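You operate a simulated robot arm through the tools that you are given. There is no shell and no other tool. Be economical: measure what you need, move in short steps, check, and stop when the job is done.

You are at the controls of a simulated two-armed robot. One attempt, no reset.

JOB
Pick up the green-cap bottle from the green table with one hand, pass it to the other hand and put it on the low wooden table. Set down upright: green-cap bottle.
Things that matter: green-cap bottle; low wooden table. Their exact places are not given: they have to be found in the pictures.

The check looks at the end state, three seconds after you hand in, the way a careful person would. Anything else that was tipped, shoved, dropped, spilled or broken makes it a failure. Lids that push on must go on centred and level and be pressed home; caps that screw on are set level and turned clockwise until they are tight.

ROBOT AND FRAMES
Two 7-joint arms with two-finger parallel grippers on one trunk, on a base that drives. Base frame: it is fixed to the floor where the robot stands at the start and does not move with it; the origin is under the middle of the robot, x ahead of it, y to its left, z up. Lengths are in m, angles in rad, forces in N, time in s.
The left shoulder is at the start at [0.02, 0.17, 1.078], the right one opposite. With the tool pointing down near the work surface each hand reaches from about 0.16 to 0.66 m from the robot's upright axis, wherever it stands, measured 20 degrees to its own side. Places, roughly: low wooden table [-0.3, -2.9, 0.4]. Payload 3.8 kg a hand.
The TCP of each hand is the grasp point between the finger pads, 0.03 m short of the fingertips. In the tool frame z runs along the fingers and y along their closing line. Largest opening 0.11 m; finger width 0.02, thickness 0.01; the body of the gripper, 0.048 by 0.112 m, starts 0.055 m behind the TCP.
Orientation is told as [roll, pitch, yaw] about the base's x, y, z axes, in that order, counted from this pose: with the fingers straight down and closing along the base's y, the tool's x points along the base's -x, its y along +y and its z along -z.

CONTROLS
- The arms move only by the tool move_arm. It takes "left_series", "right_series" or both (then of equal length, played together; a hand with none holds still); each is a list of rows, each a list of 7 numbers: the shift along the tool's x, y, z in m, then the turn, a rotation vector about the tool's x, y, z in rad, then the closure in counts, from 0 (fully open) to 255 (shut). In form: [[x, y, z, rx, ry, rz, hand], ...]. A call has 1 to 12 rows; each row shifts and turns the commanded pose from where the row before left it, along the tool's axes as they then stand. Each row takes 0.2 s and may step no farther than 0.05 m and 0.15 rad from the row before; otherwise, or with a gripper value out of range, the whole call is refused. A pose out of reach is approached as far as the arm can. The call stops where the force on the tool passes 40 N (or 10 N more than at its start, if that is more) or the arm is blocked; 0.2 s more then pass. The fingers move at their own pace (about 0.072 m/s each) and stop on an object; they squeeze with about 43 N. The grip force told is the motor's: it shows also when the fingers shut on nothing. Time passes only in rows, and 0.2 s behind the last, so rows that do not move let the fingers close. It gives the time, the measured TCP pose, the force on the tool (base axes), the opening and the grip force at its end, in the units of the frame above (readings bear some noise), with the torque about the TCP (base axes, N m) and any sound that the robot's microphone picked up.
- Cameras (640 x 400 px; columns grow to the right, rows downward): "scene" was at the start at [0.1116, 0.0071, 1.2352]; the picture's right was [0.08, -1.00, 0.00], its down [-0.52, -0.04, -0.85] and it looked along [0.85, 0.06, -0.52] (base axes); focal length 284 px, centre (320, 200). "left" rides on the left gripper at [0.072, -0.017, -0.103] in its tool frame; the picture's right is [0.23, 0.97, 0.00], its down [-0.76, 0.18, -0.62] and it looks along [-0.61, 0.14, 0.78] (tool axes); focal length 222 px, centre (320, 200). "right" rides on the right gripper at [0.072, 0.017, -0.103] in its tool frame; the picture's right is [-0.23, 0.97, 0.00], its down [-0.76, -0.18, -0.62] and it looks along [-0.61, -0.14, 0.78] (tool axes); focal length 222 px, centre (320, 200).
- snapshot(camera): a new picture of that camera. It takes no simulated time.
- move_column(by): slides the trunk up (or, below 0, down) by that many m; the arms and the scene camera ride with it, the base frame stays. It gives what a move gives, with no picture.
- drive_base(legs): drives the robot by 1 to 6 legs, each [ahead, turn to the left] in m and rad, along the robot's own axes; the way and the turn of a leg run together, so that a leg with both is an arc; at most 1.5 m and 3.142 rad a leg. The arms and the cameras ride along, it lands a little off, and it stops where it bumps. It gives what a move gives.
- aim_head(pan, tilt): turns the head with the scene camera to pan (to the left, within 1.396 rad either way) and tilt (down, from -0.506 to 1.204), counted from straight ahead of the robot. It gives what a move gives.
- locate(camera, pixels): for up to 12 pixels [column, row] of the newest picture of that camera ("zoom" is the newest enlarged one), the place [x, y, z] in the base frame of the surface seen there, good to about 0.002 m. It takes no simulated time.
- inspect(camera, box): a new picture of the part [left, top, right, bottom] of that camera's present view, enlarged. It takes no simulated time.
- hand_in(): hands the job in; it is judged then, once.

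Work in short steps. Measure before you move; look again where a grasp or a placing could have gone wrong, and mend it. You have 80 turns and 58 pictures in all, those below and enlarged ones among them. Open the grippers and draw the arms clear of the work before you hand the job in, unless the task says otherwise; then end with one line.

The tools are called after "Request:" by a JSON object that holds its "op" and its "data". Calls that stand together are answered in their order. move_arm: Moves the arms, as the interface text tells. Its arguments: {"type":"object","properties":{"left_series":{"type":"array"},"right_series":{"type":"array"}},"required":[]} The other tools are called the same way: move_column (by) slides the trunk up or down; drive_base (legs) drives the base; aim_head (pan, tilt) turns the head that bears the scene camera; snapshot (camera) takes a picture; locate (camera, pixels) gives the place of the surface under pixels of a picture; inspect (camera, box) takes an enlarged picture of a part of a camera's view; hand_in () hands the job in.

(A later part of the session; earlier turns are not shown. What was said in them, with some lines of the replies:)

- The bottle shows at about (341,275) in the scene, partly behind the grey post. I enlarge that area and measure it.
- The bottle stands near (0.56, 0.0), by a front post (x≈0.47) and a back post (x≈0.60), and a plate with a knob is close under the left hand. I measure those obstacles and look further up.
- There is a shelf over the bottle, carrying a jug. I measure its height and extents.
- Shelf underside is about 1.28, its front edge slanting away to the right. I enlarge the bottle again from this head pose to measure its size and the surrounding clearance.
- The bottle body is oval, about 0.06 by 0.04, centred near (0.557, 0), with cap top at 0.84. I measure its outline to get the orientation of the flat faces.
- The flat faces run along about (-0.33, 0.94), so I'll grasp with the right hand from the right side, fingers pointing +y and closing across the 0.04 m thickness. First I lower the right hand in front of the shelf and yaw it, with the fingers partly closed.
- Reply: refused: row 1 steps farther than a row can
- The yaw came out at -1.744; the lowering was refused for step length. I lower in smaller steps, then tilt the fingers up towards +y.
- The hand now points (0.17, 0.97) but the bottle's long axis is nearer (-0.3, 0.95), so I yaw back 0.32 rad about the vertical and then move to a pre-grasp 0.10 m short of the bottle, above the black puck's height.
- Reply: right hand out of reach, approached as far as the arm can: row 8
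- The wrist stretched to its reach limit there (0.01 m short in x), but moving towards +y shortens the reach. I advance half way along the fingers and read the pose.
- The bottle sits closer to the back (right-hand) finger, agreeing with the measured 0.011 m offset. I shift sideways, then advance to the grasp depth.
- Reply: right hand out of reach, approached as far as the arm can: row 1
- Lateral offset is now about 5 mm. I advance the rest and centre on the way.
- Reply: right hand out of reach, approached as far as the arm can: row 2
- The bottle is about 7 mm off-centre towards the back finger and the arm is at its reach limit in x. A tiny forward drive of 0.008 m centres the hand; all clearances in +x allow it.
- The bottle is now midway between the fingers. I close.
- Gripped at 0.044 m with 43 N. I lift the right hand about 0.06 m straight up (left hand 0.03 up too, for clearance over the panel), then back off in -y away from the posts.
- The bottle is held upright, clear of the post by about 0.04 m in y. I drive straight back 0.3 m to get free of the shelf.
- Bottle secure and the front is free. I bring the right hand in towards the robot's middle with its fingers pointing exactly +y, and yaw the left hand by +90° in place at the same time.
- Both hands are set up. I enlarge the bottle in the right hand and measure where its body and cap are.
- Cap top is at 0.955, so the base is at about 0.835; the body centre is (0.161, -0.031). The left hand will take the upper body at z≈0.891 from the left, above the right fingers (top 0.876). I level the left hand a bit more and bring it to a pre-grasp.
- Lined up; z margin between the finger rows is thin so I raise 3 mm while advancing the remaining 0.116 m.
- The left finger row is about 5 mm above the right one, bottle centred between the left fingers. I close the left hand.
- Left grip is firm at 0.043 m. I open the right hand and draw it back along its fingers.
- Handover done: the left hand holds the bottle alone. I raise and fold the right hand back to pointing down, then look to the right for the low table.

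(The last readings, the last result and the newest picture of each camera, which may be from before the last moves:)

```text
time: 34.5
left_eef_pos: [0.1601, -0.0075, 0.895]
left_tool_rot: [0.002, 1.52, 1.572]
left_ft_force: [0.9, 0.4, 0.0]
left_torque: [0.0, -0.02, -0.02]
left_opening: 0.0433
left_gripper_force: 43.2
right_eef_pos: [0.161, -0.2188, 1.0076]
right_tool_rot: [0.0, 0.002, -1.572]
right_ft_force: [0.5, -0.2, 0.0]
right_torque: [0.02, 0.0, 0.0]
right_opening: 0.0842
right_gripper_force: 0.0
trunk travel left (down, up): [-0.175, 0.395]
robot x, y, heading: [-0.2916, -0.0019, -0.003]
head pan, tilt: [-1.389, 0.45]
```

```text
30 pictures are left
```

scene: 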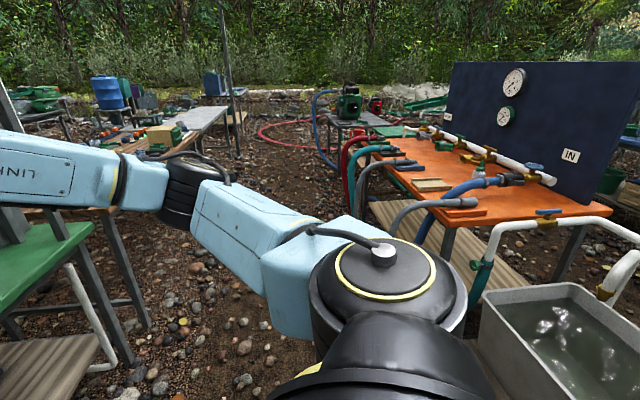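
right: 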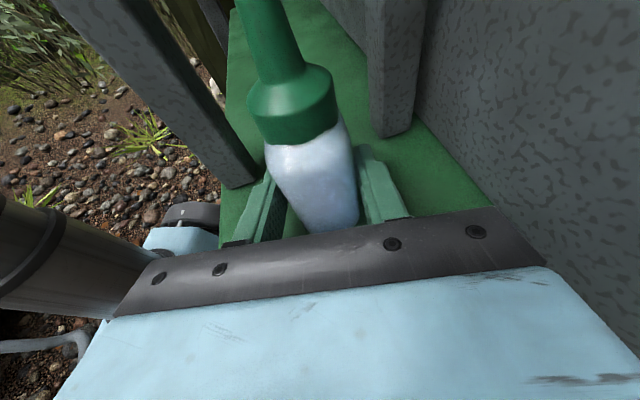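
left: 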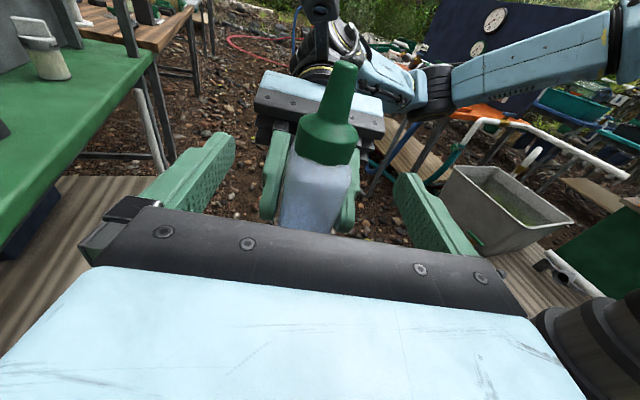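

The right arm blocks part of the view. I locate the visible pieces to find which could be the low wooden table near (-0.3, -2.9).

Request:
{"op": "locate", "data": {"camera": "scene", "pixels": [[385, 215], [490, 270], [470, 170], [600, 205], [500, 320], [300, 180], [250, 160], [340, 120], [530, 285], [100, 300], [60, 340], [190, 120]]}}

Request:
{"op": "inspect", "data": {"camera": "scene", "box": [200, 60, 520, 260]}}

```text
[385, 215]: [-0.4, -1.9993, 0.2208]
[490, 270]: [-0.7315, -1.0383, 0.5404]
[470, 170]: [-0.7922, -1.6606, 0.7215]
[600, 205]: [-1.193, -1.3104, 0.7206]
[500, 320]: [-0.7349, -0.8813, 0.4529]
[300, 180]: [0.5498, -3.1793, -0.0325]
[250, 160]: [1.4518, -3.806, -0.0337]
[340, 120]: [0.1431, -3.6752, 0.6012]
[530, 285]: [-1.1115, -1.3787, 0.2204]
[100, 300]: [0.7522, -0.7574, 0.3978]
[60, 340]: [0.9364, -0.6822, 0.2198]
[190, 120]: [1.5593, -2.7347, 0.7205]
```

```text
2.00 times, centred on (360, 160) of scene
```

zoom: 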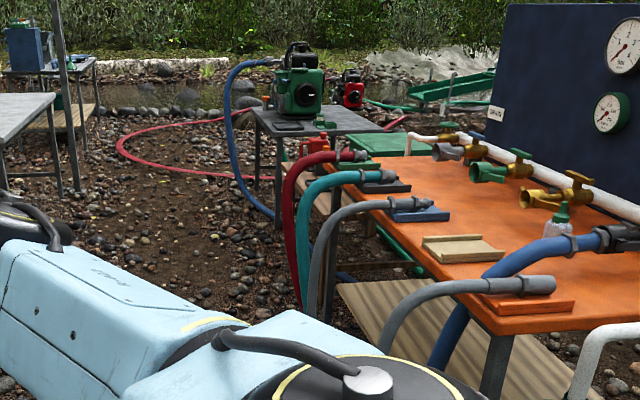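

A wooden piece shows behind the hoses at about zoom (325,200). I locate it.

Request:
{"op": "locate", "data": {"camera": "zoom", "pixels": [[320, 195], [330, 210], [365, 220], [300, 150], [355, 122], [410, 145], [395, 230], [380, 265], [340, 250], [260, 130]]}}

Request:
{"op": "aim_head", "data": {"pan": -1.0, "tilt": 0.2}}

Request:
{"op": "snapshot", "data": {"camera": "scene"}}

```text
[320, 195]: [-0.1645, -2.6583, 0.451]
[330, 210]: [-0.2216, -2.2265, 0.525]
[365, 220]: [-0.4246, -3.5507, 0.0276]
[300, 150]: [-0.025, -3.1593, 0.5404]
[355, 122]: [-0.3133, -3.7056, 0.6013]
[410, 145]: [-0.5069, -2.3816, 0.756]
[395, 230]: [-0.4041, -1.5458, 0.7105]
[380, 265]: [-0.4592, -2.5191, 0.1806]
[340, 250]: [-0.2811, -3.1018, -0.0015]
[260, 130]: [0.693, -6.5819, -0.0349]
```

```text
time: 35.4
left_eef_pos: [0.1601, -0.0086, 0.8956]
left_tool_rot: [0.003, 1.521, 1.572]
left_ft_force: [0.8, -0.1, -0.2]
left_torque: [-0.03, -0.02, -0.02]
left_opening: 0.0433
left_gripper_force: 43.1
right_eef_pos: [0.1613, -0.2182, 1.0078]
right_tool_rot: [-0.001, 0.001, -1.572]
right_ft_force: [-1.0, -0.3, 0.0]
right_torque: [-0.04, -0.01, -0.01]
right_opening: 0.084
right_gripper_force: 0.0
trunk travel left (down, up): [-0.175, 0.395]
robot x, y, heading: [-0.2908, -0.0007, -0.006]
head pan, tilt: [-1.0, 0.201]
```

```text
28 pictures are left
```

scene: 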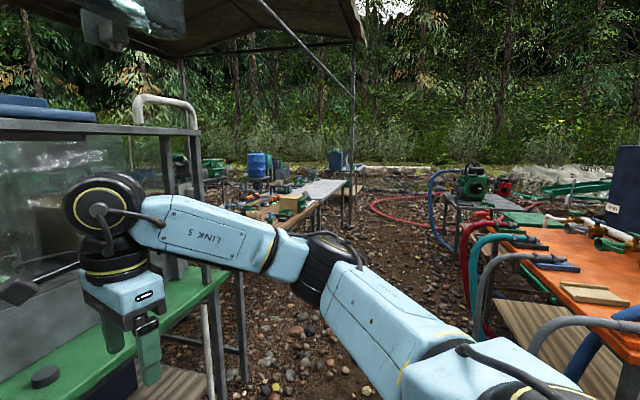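

The corridor to the right looks open between the green table and the orange one. Before turning I check the left front for clearance.

Request:
{"op": "aim_head", "data": {"pan": 0.9, "tilt": 0.75}}

Request:
{"op": "snapshot", "data": {"camera": "scene"}}

Request:
{"op": "locate", "data": {"camera": "scene", "pixels": [[100, 80], [300, 60], [400, 100], [500, 60], [320, 200], [500, 200], [600, 100], [200, 100], [200, 300], [450, 330]]}}

```text
time: 37.2
left_eef_pos: [0.1606, -0.0077, 0.895]
left_tool_rot: [0.003, 1.52, 1.57]
left_ft_force: [-0.8, 0.8, -0.2]
left_torque: [-0.01, -0.03, -0.02]
left_opening: 0.0435
left_gripper_force: 43.3
right_eef_pos: [0.1612, -0.2181, 1.0077]
right_tool_rot: [0.002, 0.001, -1.573]
right_ft_force: [0.5, 0.4, 0.2]
right_torque: [0.0, 0.01, -0.01]
right_opening: 0.0842
right_gripper_force: 0.0
trunk travel left (down, up): [-0.175, 0.395]
robot x, y, heading: [-0.2908, 0.0002, -0.003]
head pan, tilt: [0.901, 0.75]
```

```text
27 pictures are left
```

scene: 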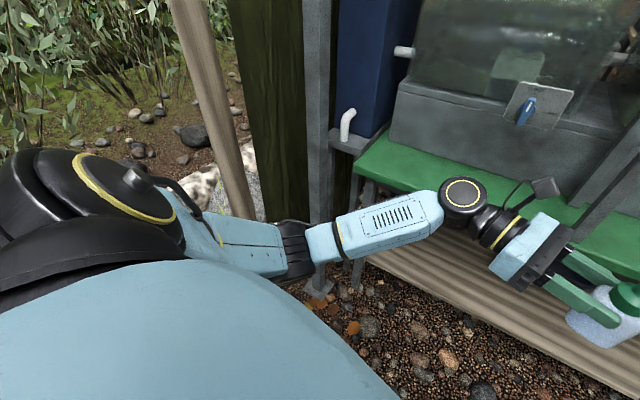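

```text
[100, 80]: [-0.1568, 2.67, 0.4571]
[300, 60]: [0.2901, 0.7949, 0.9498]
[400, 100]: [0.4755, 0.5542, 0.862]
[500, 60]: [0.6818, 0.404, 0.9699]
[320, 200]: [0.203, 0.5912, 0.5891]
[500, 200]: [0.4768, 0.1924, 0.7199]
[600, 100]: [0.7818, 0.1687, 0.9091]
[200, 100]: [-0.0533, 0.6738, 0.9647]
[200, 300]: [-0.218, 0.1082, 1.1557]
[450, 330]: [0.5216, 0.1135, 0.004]
```

Clearances to the posts on the left are over 0.7 m from my axis, so turning right is safe. I turn right 1.22 rad to face down the corridor and look.

Request:
{"op": "drive_base", "data": {"legs": [[0.0, -1.22]]}}

Request:
{"op": "aim_head", "data": {"pan": 0.0, "tilt": 0.4}}

Request:
{"op": "snapshot", "data": {"camera": "scene"}}

```text
time: 40.7
left_eef_pos: [-0.1467, -0.4271, 0.8944]
left_tool_rot: [0.001, 1.521, 0.345]
left_ft_force: [-0.2, -0.9, -0.1]
left_torque: [0.0, 0.0, 0.0]
left_opening: 0.0434
left_gripper_force: 43.0
right_eef_pos: [-0.3419, -0.4987, 1.0063]
right_tool_rot: [0.0, 0.001, -2.798]
right_ft_force: [-0.6, 0.2, -1.0]
right_torque: [0.05, -0.02, -0.01]
right_opening: 0.0845
right_gripper_force: 0.0
trunk travel left (down, up): [-0.175, 0.395]
robot x, y, heading: [-0.2907, 0.0034, -1.225]
head pan, tilt: [0.901, 0.75]
```

```text
time: 41.9
left_eef_pos: [-0.1447, -0.4267, 0.8943]
left_tool_rot: [0.0, 1.52, 0.346]
left_ft_force: [0.0, 0.4, -0.4]
left_torque: [-0.02, -0.03, 0.0]
left_opening: 0.0435
left_gripper_force: 42.8
right_eef_pos: [-0.343, -0.4997, 1.0072]
right_tool_rot: [0.001, 0.001, -2.796]
right_ft_force: [-0.3, 0.1, 0.5]
right_torque: [-0.01, -0.01, 0.01]
right_opening: 0.084
right_gripper_force: 0.1
trunk travel left (down, up): [-0.175, 0.395]
robot x, y, heading: [-0.2897, 0.0013, -1.226]
head pan, tilt: [0.0, 0.4]
```

```text
26 pictures are left
```

scene: 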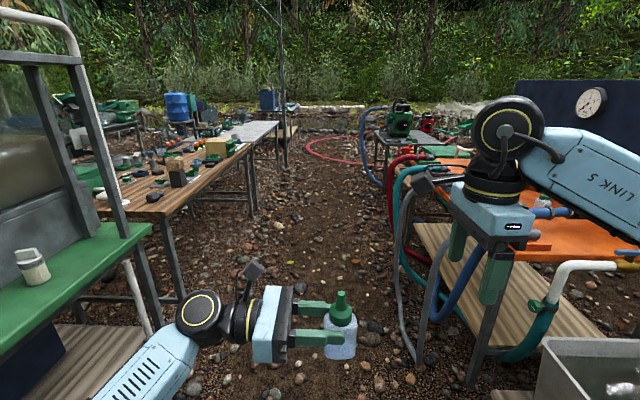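

The corridor is clear ahead. I measure its edges (left table corner, green table corner, hoses) before driving.

Request:
{"op": "locate", "data": {"camera": "scene", "pixels": [[165, 212], [250, 145], [150, 228], [150, 320], [395, 280], [408, 350], [365, 145], [440, 240], [400, 145], [435, 150], [385, 140], [280, 130]]}}

Request:
{"op": "inspect", "data": {"camera": "scene", "box": [340, 90, 500, 190]}}

```text
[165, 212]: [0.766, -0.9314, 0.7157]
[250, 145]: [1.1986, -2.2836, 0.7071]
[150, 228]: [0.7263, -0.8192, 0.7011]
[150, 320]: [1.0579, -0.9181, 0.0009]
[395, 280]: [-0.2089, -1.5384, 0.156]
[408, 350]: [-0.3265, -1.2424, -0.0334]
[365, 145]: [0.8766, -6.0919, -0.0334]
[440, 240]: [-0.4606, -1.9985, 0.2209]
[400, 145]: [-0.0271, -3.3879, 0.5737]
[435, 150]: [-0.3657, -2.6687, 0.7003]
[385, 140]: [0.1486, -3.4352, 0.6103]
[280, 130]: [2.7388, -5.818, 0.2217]
```

```text
4.00 times, centred on (420, 140) of scene
```

zoom: 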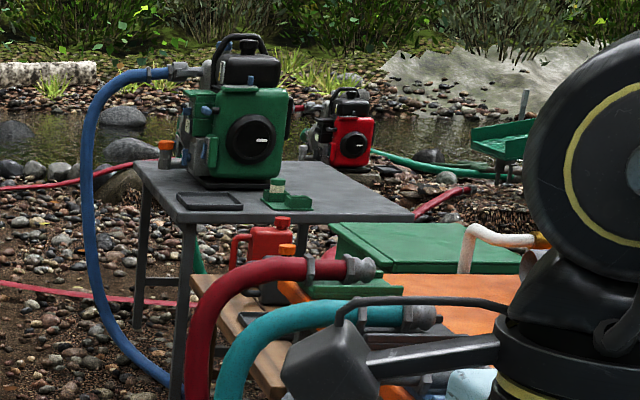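

The low wooden table appears at zoom (240,320), with a red jerrycan on it, between the orange table and the pump table; it is reachable from the corridor side. I drive 1.0 m down the corridor and look again.

Request:
{"op": "drive_base", "data": {"legs": [[0.0, 0.045], [1.0, 0.0]]}}

Request:
{"op": "snapshot", "data": {"camera": "scene"}}

```text
time: 47.4
left_eef_pos: [0.25, -1.3329, 0.8941]
left_tool_rot: [0.002, 1.52, 0.394]
left_ft_force: [0.1, -0.5, -1.8]
left_torque: [-0.01, 0.01, 0.0]
left_opening: 0.0432
left_gripper_force: 43.2
right_eef_pos: [0.0568, -1.4146, 1.0075]
right_tool_rot: [0.0, 0.0, -2.75]
right_ft_force: [-0.8, -0.3, -0.4]
right_torque: [0.03, 0.01, -0.01]
right_opening: 0.0839
right_gripper_force: 0.1
trunk travel left (down, up): [-0.175, 0.395]
robot x, y, heading: [0.0848, -0.912, -1.187]
head pan, tilt: [0.0, 0.4]
```

```text
24 pictures are left
```

scene: 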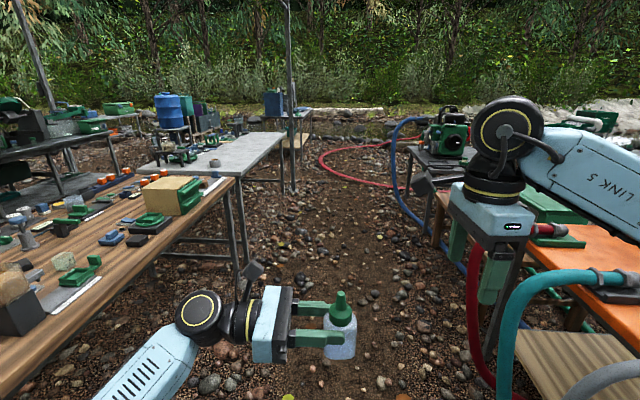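

The left table edge now runs beside my left elbow. I measure it and the right-hand obstacles, plus the elbow.

Request:
{"op": "locate", "data": {"camera": "scene", "pixels": [[30, 370], [150, 260], [232, 183], [284, 135], [160, 370], [100, 395], [475, 300], [500, 340], [410, 190], [435, 195], [445, 210], [415, 150]]}}

```text
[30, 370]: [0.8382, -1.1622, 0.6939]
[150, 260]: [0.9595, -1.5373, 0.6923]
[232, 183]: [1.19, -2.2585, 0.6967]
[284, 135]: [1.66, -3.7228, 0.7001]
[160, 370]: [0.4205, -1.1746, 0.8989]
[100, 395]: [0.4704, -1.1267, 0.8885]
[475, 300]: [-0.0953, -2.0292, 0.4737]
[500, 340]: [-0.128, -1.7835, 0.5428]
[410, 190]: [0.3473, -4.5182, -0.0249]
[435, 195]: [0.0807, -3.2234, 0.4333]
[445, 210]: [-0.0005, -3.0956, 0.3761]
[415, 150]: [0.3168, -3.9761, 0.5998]
```

Corridor edges are about 0.46 m (hoses) and 0.7 m (table) off the planned line. I turn slightly right and drive 1.5 m, then turn right to face the low table's open side.

Request:
{"op": "drive_base", "data": {"legs": [[0.0, -0.12], [1.5, 0.0]]}}

Request:
{"op": "aim_head", "data": {"pan": -1.0, "tilt": 0.6}}

Request:
{"op": "snapshot", "data": {"camera": "scene"}}

```text
time: 55.4
left_eef_pos: [0.6102, -2.7851, 0.8946]
left_tool_rot: [0.002, 1.519, 0.281]
left_ft_force: [-1.0, -0.1, -0.6]
left_torque: [0.01, -0.01, -0.01]
left_opening: 0.0433
left_gripper_force: 43.3
right_eef_pos: [0.4087, -2.8456, 1.0076]
right_tool_rot: [0.001, -0.001, -2.862]
right_ft_force: [0.3, -0.1, -1.0]
right_torque: [0.0, 0.01, 0.01]
right_opening: 0.0843
right_gripper_force: 0.0
trunk travel left (down, up): [-0.175, 0.395]
robot x, y, heading: [0.495, -2.3528, -1.291]
head pan, tilt: [0.0, 0.4]
```

```text
time: 56.6
left_eef_pos: [0.6098, -2.7859, 0.8934]
left_tool_rot: [-0.001, 1.521, 0.28]
left_ft_force: [0.9, -0.8, 0.4]
left_torque: [-0.02, 0.03, 0.0]
left_opening: 0.0434
left_gripper_force: 42.8
right_eef_pos: [0.4085, -2.8455, 1.0074]
right_tool_rot: [-0.002, -0.001, -2.862]
right_ft_force: [-0.1, -0.2, -0.1]
right_torque: [0.03, 0.0, 0.0]
right_opening: 0.0846
right_gripper_force: 0.0
trunk travel left (down, up): [-0.175, 0.395]
robot x, y, heading: [0.4934, -2.3516, -1.29]
head pan, tilt: [-1.0, 0.6]
```

```text
23 pictures are left
```

scene: 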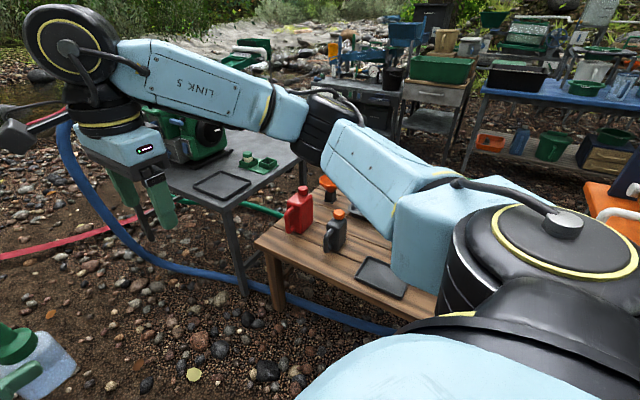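

The low wooden table shows with a red can, a dark can and a tray on it. I turn right 1.54 rad to face it squarely and look.

Request:
{"op": "drive_base", "data": {"legs": [[0.0, -1.54]]}}

Request:
{"op": "aim_head", "data": {"pan": 0.0, "tilt": 0.75}}

Request:
{"op": "snapshot", "data": {"camera": "scene"}}

```text
time: 60.8
left_eef_pos: [0.0621, -2.4827, 0.8939]
left_tool_rot: [-0.001, 1.517, -1.255]
left_ft_force: [-0.4, 0.3, 0.3]
left_torque: [-0.04, -0.03, -0.03]
left_opening: 0.0434
left_gripper_force: 42.6
right_eef_pos: [-0.0059, -2.2846, 1.0077]
right_tool_rot: [-0.001, -0.001, 1.888]
right_ft_force: [0.5, 0.1, 0.2]
right_torque: [-0.01, 0.01, 0.01]
right_opening: 0.0843
right_gripper_force: 0.1
trunk travel left (down, up): [-0.175, 0.395]
robot x, y, heading: [0.4916, -2.3521, -2.821]
head pan, tilt: [-1.0, 0.6]
```

```text
time: 62.1
left_eef_pos: [0.0608, -2.4842, 0.894]
left_tool_rot: [0.0, 1.518, -1.254]
left_ft_force: [0.0, -0.5, 0.4]
left_torque: [0.0, 0.0, 0.01]
left_opening: 0.0434
left_gripper_force: 42.9
right_eef_pos: [-0.0055, -2.285, 1.0075]
right_tool_rot: [-0.001, 0.0, 1.888]
right_ft_force: [0.8, -0.3, 0.5]
right_torque: [-0.04, -0.01, -0.02]
right_opening: 0.0842
right_gripper_force: 0.1
trunk travel left (down, up): [-0.175, 0.395]
robot x, y, heading: [0.4931, -2.3487, -2.828]
head pan, tilt: [0.0, 0.75]
```

```text
22 pictures are left
```

scene: 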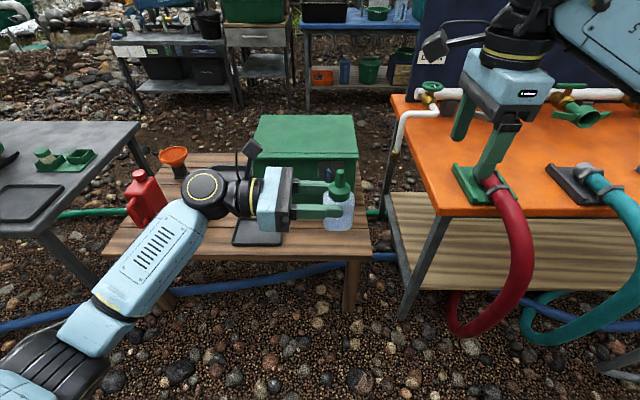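

I'm facing the low table: red can at (145,195), a tray under my gripper near (258,230), a green box at the back (305,150). I measure its top, edges and the items.

Request:
{"op": "locate", "data": {"camera": "scene", "pixels": [[110, 248], [365, 252], [330, 240], [240, 240], [285, 240], [165, 215], [140, 190], [150, 155], [365, 210], [300, 185], [355, 185], [200, 240]]}}

Request:
{"op": "locate", "data": {"camera": "scene", "pixels": [[342, 178], [342, 215], [480, 165], [590, 110], [580, 170], [420, 180], [355, 225], [270, 190], [395, 100], [600, 30], [430, 85], [470, 190]]}}

```text
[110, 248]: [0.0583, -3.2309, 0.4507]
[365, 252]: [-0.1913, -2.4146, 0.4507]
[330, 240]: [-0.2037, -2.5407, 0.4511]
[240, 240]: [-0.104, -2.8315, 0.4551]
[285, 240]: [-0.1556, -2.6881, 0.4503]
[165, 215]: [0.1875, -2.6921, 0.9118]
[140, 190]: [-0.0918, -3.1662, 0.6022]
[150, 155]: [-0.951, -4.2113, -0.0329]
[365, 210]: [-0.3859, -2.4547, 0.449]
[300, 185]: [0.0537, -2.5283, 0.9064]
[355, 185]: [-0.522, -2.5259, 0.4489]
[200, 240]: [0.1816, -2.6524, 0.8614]
```

```text
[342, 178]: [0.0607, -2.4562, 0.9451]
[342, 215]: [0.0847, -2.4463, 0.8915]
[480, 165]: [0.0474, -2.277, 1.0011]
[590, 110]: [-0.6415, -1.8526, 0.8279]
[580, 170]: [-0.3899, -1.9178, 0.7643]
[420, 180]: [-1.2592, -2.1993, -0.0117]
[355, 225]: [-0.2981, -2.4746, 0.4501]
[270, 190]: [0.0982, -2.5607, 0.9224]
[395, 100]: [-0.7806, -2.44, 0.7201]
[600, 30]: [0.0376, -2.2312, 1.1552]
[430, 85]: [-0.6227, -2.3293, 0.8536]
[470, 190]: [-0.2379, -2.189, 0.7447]
```

Table top is z=0.45, front edge 0.67 m ahead; the free spot is between the tray (left) and the right end. I swing the left hand 45° towards forward so it reaches further, and pull the right hand back and up.

Request:
{"op": "move_arm", "data": {"left_series": [[0, 0, 0, 0.13, 0, -0.006, 255], [0, 0, 0, 0.13, 0, -0.006, 255], [0, 0, 0, 0.13, 0, -0.006, 255], [0, 0, 0, 0.13, 0, -0.006, 255], [0, 0, 0, 0.13, 0, -0.006, 255], [0, 0, 0, 0.13, 0, -0.006, 255]], "right_series": [[0, -0.03, -0.025, 0, 0, 0, 60], [0, -0.03, -0.025, 0, 0, 0, 60], [0, -0.03, -0.025, 0, 0, 0, 60], [0, -0.03, -0.025, 0, 0, 0, 60], [0, -0.03, 0, 0, 0, 0, 60], [0, 0, 0, 0, 0, 0, 60]]}}

Request:
{"op": "aim_head", "data": {"pan": 0.0, "tilt": 0.9}}

Request:
{"op": "snapshot", "data": {"camera": "scene"}}

```text
time: 63.5
left_eef_pos: [0.0616, -2.4828, 0.894]
left_tool_rot: [-0.071, 1.521, -0.541]
left_ft_force: [-0.4, -0.1, 0.6]
left_torque: [0.02, -0.02, -0.02]
left_opening: 0.0434
left_gripper_force: 43.4
right_eef_pos: [0.1383, -2.2374, 1.108]
right_tool_rot: [-0.001, 0.001, 1.886]
right_ft_force: [-0.8, 0.2, -0.7]
right_torque: [-0.01, 0.03, 0.0]
right_opening: 0.0841
right_gripper_force: 0.1
trunk travel left (down, up): [-0.175, 0.395]
robot x, y, heading: [0.4909, -2.3481, -2.824]
head pan, tilt: [0.0, 0.75]
```

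```text
time: 64.2
left_eef_pos: [0.0614, -2.4827, 0.8945]
left_tool_rot: [-0.08, 1.521, -0.554]
left_ft_force: [-0.2, -0.4, -0.7]
left_torque: [-0.01, -0.02, 0.02]
left_opening: 0.0434
left_gripper_force: 42.9
right_eef_pos: [0.1383, -2.2361, 1.1072]
right_tool_rot: [0.0, -0.001, 1.888]
right_ft_force: [-0.2, 0.2, -0.3]
right_torque: [0.02, -0.03, -0.01]
right_opening: 0.0842
right_gripper_force: 0.0
trunk travel left (down, up): [-0.175, 0.395]
robot x, y, heading: [0.4933, -2.3516, -2.823]
head pan, tilt: [0.0, 0.901]
```

```text
21 pictures are left
```

scene: 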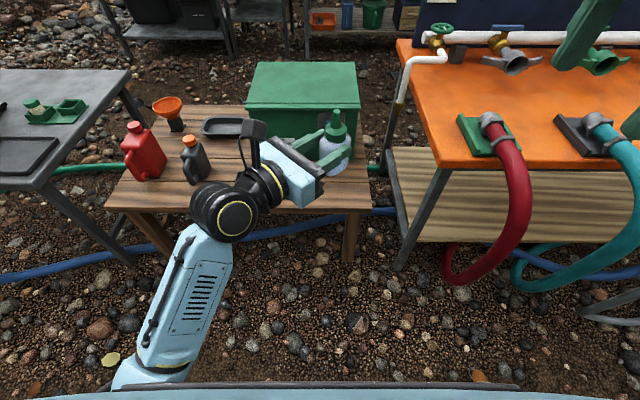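

The bottle looks level. The free patch is around pixel (325,190), in front of the green box and right of the dark can. I measure it and the neighbours.

Request:
{"op": "locate", "data": {"camera": "scene", "pixels": [[300, 207], [365, 208], [345, 190], [362, 145], [355, 130], [245, 125], [205, 180], [195, 145], [200, 200], [330, 200], [334, 120], [335, 168]]}}

Request:
{"op": "inspect", "data": {"camera": "scene", "box": [190, 70, 390, 195]}}

```text
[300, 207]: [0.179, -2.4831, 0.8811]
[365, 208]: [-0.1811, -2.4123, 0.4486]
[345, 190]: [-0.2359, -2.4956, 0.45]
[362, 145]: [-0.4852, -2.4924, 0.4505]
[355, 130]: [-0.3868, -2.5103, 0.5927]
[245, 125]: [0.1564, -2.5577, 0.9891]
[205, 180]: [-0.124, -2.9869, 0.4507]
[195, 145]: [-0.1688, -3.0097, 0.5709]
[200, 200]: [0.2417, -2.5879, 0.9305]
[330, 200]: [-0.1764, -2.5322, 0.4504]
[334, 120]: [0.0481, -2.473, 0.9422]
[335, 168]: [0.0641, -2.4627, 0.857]
```

```text
3.20 times, centred on (290, 132) of scene
```

zoom: 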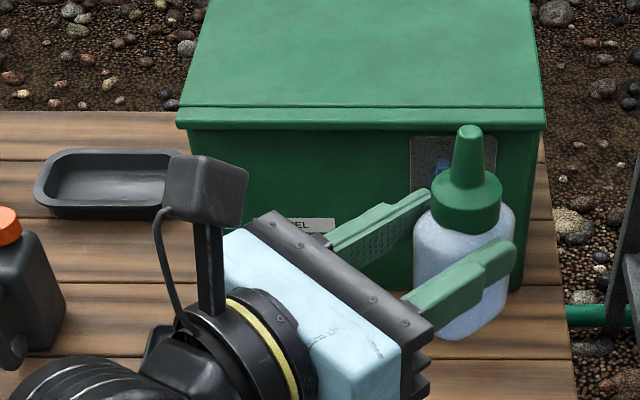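

Targets: table edge at 0.67 m, green box front at 0.886, so the bottle should stand at about 0.77 ahead of the present axis and near my centre line. I drive ahead 0.2 m, then lower the trunk.

Request:
{"op": "drive_base", "data": {"legs": [[0.2, 0.0]]}}

Request:
{"op": "move_column", "data": {"by": -0.17}}

Request:
{"op": "snapshot", "data": {"camera": "scene"}}

```text
time: 65.7
left_eef_pos: [-0.1253, -2.5442, 0.8934]
left_tool_rot: [-0.073, 1.521, -0.544]
left_ft_force: [-0.3, 0.0, -1.1]
left_torque: [0.01, -0.01, -0.01]
left_opening: 0.0435
left_gripper_force: 43.1
right_eef_pos: [-0.0492, -2.2997, 1.1067]
right_tool_rot: [0.0, -0.001, 1.888]
right_ft_force: [-0.1, -0.4, -0.8]
right_torque: [0.01, 0.01, 0.03]
right_opening: 0.0839
right_gripper_force: 0.1
trunk travel left (down, up): [-0.175, 0.395]
robot x, y, heading: [0.3117, -2.4122, -2.822]
head pan, tilt: [0.0, 0.901]
```

```text
time: 67.7
left_eef_pos: [-0.1253, -2.5445, 0.7246]
left_tool_rot: [-0.086, 1.522, -0.556]
left_ft_force: [-0.8, -0.1, -0.3]
left_torque: [-0.04, -0.02, -0.04]
left_opening: 0.0433
left_gripper_force: 42.8
right_eef_pos: [-0.0482, -2.299, 0.9373]
right_tool_rot: [-0.001, -0.001, 1.888]
right_ft_force: [-0.4, -0.2, 0.3]
right_torque: [0.02, 0.0, 0.02]
right_opening: 0.0846
right_gripper_force: 0.0
trunk travel left (down, up): [-0.005, 0.565]
robot x, y, heading: [0.3099, -2.4088, -2.822]
head pan, tilt: [0.0, 0.901]
```

```text
19 pictures are left
```

scene: 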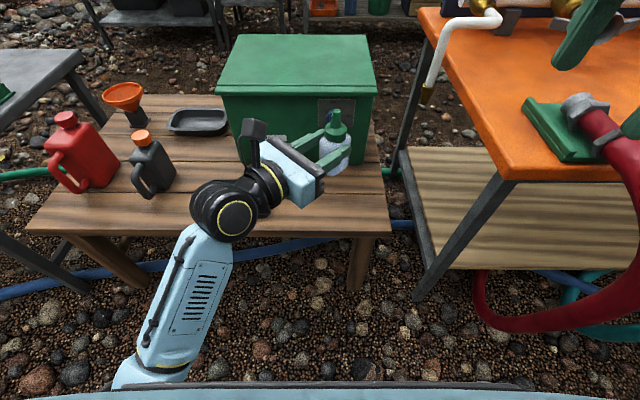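

Clear approach. I move the bottle 0.10 m forward over the table and lower it to about 3.5 cm above the top, then check.

Request:
{"op": "move_arm", "data": {"left_series": [[0, -0.0177, 0.0177, 0, 0, 0, 255], [0, -0.0177, 0.0177, 0, 0, 0, 255], [0, -0.0177, 0.0177, 0, 0, 0, 255], [0, -0.0177, 0.0177, 0, 0, 0, 255], [-0.045, 0, 0.0021, 0, 0, 0, 255], [-0.045, 0, 0.0021, 0, 0, 0, 255], [-0.045, 0, 0.0021, 0, 0, 0, 255], [-0.045, 0, 0.0021, 0, 0, 0, 255], [0, 0, 0, 0, 0, 0, 255]]}}

Request:
{"op": "snapshot", "data": {"camera": "scene"}}

Request:
{"op": "snapshot", "data": {"camera": "left"}}

```text
time: 69.7
left_eef_pos: [-0.2205, -2.5772, 0.5401]
left_tool_rot: [-0.059, 1.522, -0.531]
left_ft_force: [-0.5, 0.4, 0.6]
left_torque: [0.01, 0.01, 0.0]
left_opening: 0.0434
left_gripper_force: 42.6
right_eef_pos: [-0.0483, -2.2985, 0.9382]
right_tool_rot: [0.001, 0.001, 1.89]
right_ft_force: [-0.2, 0.3, -0.7]
right_torque: [-0.02, 0.0, -0.05]
right_opening: 0.0842
right_gripper_force: 0.0
trunk travel left (down, up): [-0.005, 0.565]
robot x, y, heading: [0.3068, -2.4101, -2.825]
head pan, tilt: [0.0, 0.901]
```

```text
18 pictures are left
```

scene: 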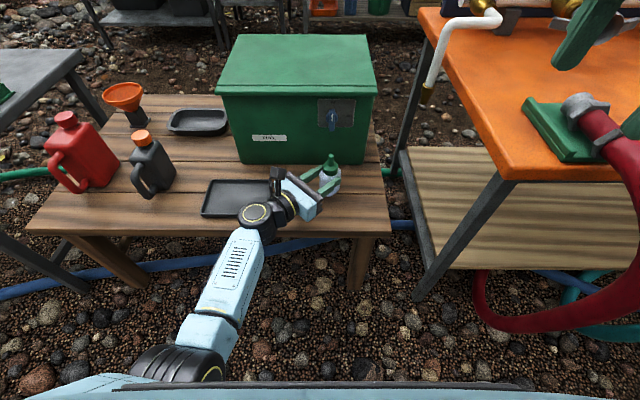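

```text
17 pictures are left
```

left: 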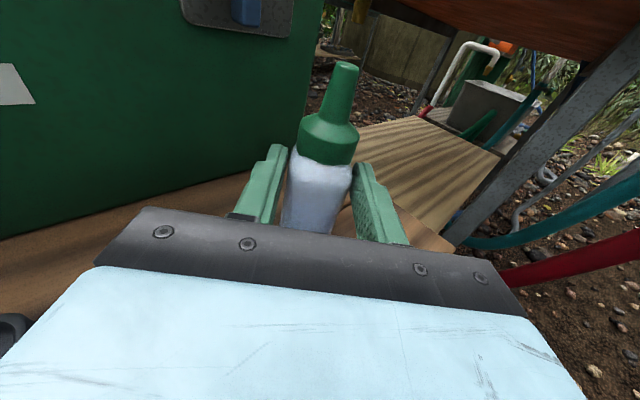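

A second flat tray at (235,198) lies partly under my wrist. I enlarge and measure it relative to the hand before lowering.

Request:
{"op": "inspect", "data": {"camera": "scene", "box": [190, 130, 400, 261]}}

Request:
{"op": "locate", "data": {"camera": "scene", "pixels": [[208, 183], [268, 182], [203, 215], [236, 198], [264, 190], [255, 213], [331, 160], [330, 180], [330, 193], [290, 205], [300, 215], [268, 215]]}}

```text
3.05 times, centred on (295, 196) of scene
```

zoom: 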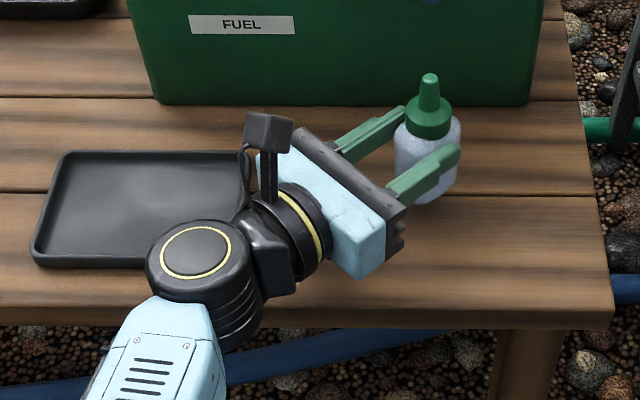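

```text
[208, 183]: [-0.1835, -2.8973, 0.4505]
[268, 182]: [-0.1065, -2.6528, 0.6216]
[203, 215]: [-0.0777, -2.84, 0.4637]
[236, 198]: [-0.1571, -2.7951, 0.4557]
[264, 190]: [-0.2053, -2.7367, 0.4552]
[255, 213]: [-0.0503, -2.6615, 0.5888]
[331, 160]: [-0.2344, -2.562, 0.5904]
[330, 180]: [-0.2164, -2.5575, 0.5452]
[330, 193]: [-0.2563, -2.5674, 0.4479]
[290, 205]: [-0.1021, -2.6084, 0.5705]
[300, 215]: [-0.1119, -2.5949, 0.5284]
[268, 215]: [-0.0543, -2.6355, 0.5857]
```

The tray edge is beyond the wrist with rim at 0.464, but close; I shift 0.03 m to my right for margin, then lower 2.4 cm.

Request:
{"op": "move_arm", "data": {"left_series": [[0, 0.0105, 0.0105, 0, 0, 0, 255], [0, 0.0105, 0.0105, 0, 0, 0, 255], [-0.012, 0, 0.0006, 0, 0, 0, 255], [-0.012, 0, 0.0006, 0, 0, 0, 255], [0, 0, 0, 0, 0, 0, 255]]}}

Request:
{"op": "inspect", "data": {"camera": "scene", "box": [190, 130, 400, 261]}}

```text
time: 70.9
left_eef_pos: [-0.2293, -2.548, 0.5156]
left_tool_rot: [-0.08, 1.521, -0.549]
left_ft_force: [-0.4, 0.0, -1.4]
left_torque: [0.01, -0.03, 0.03]
left_opening: 0.0434
left_gripper_force: 42.9
right_eef_pos: [-0.0486, -2.2981, 0.9373]
right_tool_rot: [-0.002, 0.001, 1.889]
right_ft_force: [0.7, 0.3, 0.0]
right_torque: [-0.03, 0.01, 0.03]
right_opening: 0.0839
right_gripper_force: 0.1
trunk travel left (down, up): [-0.005, 0.565]
robot x, y, heading: [0.2997, -2.4105, -2.821]
head pan, tilt: [0.0, 0.901]
```

```text
3.05 times, centred on (295, 196) of scene
```

zoom: 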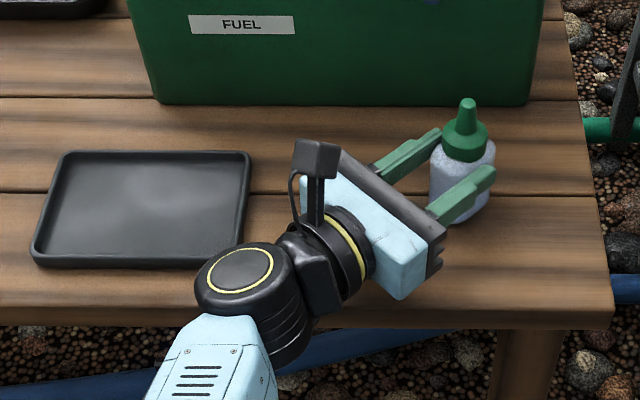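

Clear of the tray now. The base should be about 6 mm above the top; I lower in 2 mm steps and read the force.

Request:
{"op": "move_arm", "data": {"left_series": [[-0.002, 0, 0, 0, 0, 0, 255], [-0.002, 0, 0, 0, 0, 0, 255], [-0.001, 0, 0, 0, 0, 0, 255], [0, 0, 0, 0, 0, 0, 255]]}}

```text
time: 71.9
left_eef_pos: [-0.2286, -2.5487, 0.5109]
left_tool_rot: [-0.093, 1.522, -0.564]
left_ft_force: [-0.1, -0.8, 0.5]
left_torque: [-0.01, 0.02, -0.02]
left_opening: 0.0433
left_gripper_force: 43.3
right_eef_pos: [-0.0484, -2.3001, 0.938]
right_tool_rot: [0.001, 0.0, 1.887]
right_ft_force: [-1.0, 0.4, 0.1]
right_torque: [-0.01, 0.02, -0.01]
right_opening: 0.0843
right_gripper_force: 0.0
trunk travel left (down, up): [-0.005, 0.565]
robot x, y, heading: [0.3068, -2.4088, -2.825]
head pan, tilt: [0.0, 0.901]
```

No contact yet; I continue in 1–1.5 mm steps.

Request:
{"op": "move_arm", "data": {"left_series": [[-0.0015, 0, 0, 0, 0, 0, 255], [-0.001, 0, 0, 0, 0, 0, 255], [0, 0, 0, 0, 0, 0, 255]]}}

Request:
{"op": "inspect", "data": {"camera": "scene", "box": [300, 140, 400, 202]}}

Request:
{"op": "locate", "data": {"camera": "zoom", "pixels": [[265, 150], [265, 170], [270, 250], [260, 330], [260, 350], [270, 340]]}}

```text
time: 72.7
left_eef_pos: [-0.2284, -2.5493, 0.5103]
left_tool_rot: [-0.114, 1.526, -0.586]
left_ft_force: [1.2, -2.1, 12.0]
left_torque: [0.09, -0.01, 0.02]
left_opening: 0.0436
left_gripper_force: 43.3
right_eef_pos: [-0.0478, -2.2995, 0.9388]
right_tool_rot: [0.002, -0.001, 1.888]
right_ft_force: [-0.3, -0.2, -0.1]
right_torque: [-0.02, 0.04, 0.01]
right_opening: 0.084
right_gripper_force: 0.1
trunk travel left (down, up): [-0.005, 0.565]
robot x, y, heading: [0.3058, -2.4086, -2.822]
head pan, tilt: [0.0, 0.901]
```

```text
6.40 times, centred on (350, 171) of scene
```

zoom: 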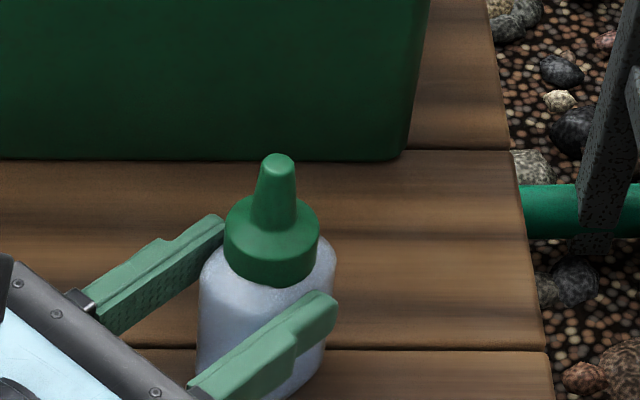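

```text
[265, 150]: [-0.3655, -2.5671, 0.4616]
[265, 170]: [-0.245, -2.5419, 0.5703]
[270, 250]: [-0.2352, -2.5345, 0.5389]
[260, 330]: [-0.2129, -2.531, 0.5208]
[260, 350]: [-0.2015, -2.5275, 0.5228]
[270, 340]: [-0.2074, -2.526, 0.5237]
```

Contact: 12 N upward, base on the table top. I ease up slightly, open the left hand gently and check before withdrawing.

Request:
{"op": "move_arm", "data": {"left_series": [[0.001, 0, 0, 0, 0, 0, 255], [0, 0, 0, 0, 0, 0, 140], [0, 0, 0, 0, 0, 0, 110], [0, 0, 0, 0, 0, 0, 60], [0, 0, 0, 0, 0, 0, 30], [0, 0, 0, 0, 0, 0, 30]]}}

Request:
{"op": "inspect", "data": {"camera": "scene", "box": [270, 130, 400, 211]}}

```text
time: 74.1
left_eef_pos: [-0.2288, -2.5496, 0.5095]
left_tool_rot: [-0.083, 1.523, -0.551]
left_ft_force: [0.2, 0.6, 0.9]
left_torque: [-0.01, -0.01, 0.01]
left_opening: 0.0971
left_gripper_force: 0.0
right_eef_pos: [-0.0488, -2.2993, 0.9381]
right_tool_rot: [0.001, -0.001, 1.889]
right_ft_force: [-0.1, 0.1, -1.0]
right_torque: [-0.03, -0.02, 0.05]
right_opening: 0.0841
right_gripper_force: 0.1
trunk travel left (down, up): [-0.005, 0.565]
robot x, y, heading: [0.3065, -2.4114, -2.818]
head pan, tilt: [0.0, 0.901]
```

```text
4.92 times, centred on (335, 170) of scene
```

zoom: 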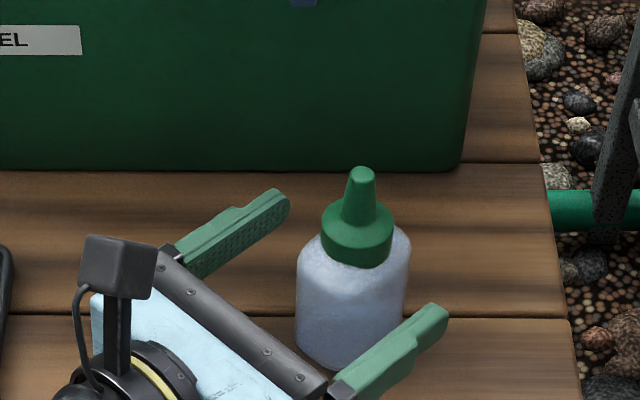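

The bottle stands upright and free. I withdraw the left hand backward and upward, clear of bottle and tray.

Request:
{"op": "move_arm", "data": {"left_series": [[0.012, 0, -0.015, 0, 0, 0, 30], [0.015, 0, -0.025, 0, 0, 0, 30], [0.015, 0, -0.03, 0, 0, 0, 30], [0.02, 0, -0.03, 0, 0, 0, 30], [0.03, 0, -0.03, 0, 0, 0, 30], [0.035, 0, -0.03, 0, 0, 0, 30], [0.035, 0, -0.02, 0, 0, 0, 0], [0.035, 0, 0, 0, 0, 0, 0]]}}

Request:
{"op": "drive_base", "data": {"legs": [[-0.15, 0.0]]}}

Request:
{"op": "snapshot", "data": {"camera": "scene"}}

```text
time: 75.9
left_eef_pos: [-0.0764, -2.6259, 0.7155]
left_tool_rot: [-0.059, 1.519, -0.529]
left_ft_force: [0.2, 0.7, -0.1]
left_torque: [-0.01, -0.03, -0.04]
left_opening: 0.1102
left_gripper_force: 0.1
right_eef_pos: [-0.0491, -2.2995, 0.9372]
right_tool_rot: [0.0, 0.0, 1.889]
right_ft_force: [-0.6, -0.6, -0.2]
right_torque: [0.02, -0.02, 0.02]
right_opening: 0.0842
right_gripper_force: 0.1
trunk travel left (down, up): [-0.005, 0.565]
robot x, y, heading: [0.3043, -2.4121, -2.825]
head pan, tilt: [0.0, 0.901]
```

```text
time: 77.2
left_eef_pos: [0.0652, -2.5796, 0.7148]
left_tool_rot: [-0.081, 1.522, -0.551]
left_ft_force: [0.5, -0.2, -0.1]
left_torque: [0.01, -0.04, -0.02]
left_opening: 0.1101
left_gripper_force: 0.0
right_eef_pos: [0.0931, -2.2527, 0.9377]
right_tool_rot: [0.0, -0.001, 1.889]
right_ft_force: [-0.3, -0.7, 1.0]
right_torque: [0.0, 0.01, 0.01]
right_opening: 0.0841
right_gripper_force: 0.0
trunk travel left (down, up): [-0.005, 0.565]
robot x, y, heading: [0.4488, -2.362, -2.824]
head pan, tilt: [0.0, 0.901]
```

```text
12 pictures are left
```

scene: 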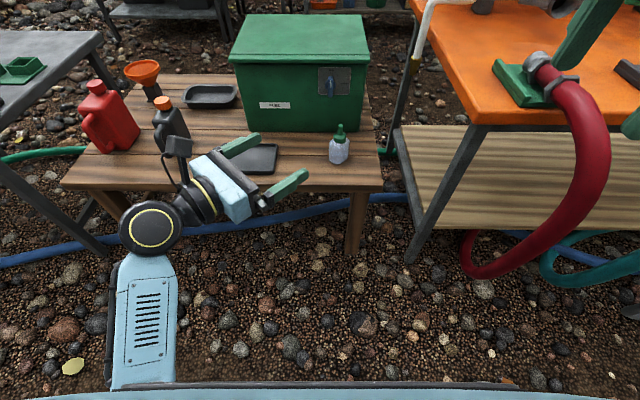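

The bottle stands upright at (339,145) on the low wooden table, nothing else has moved, and both hands are open and clear (the right one is open to 0.084 m). I hand in.

Request:
{"op": "hand_in", "data": {}}

```text
The job is handed in.
```

The green-cap bottle was picked up with the right hand, passed to the left, and set upright on the low wooden table; the job is handed in.
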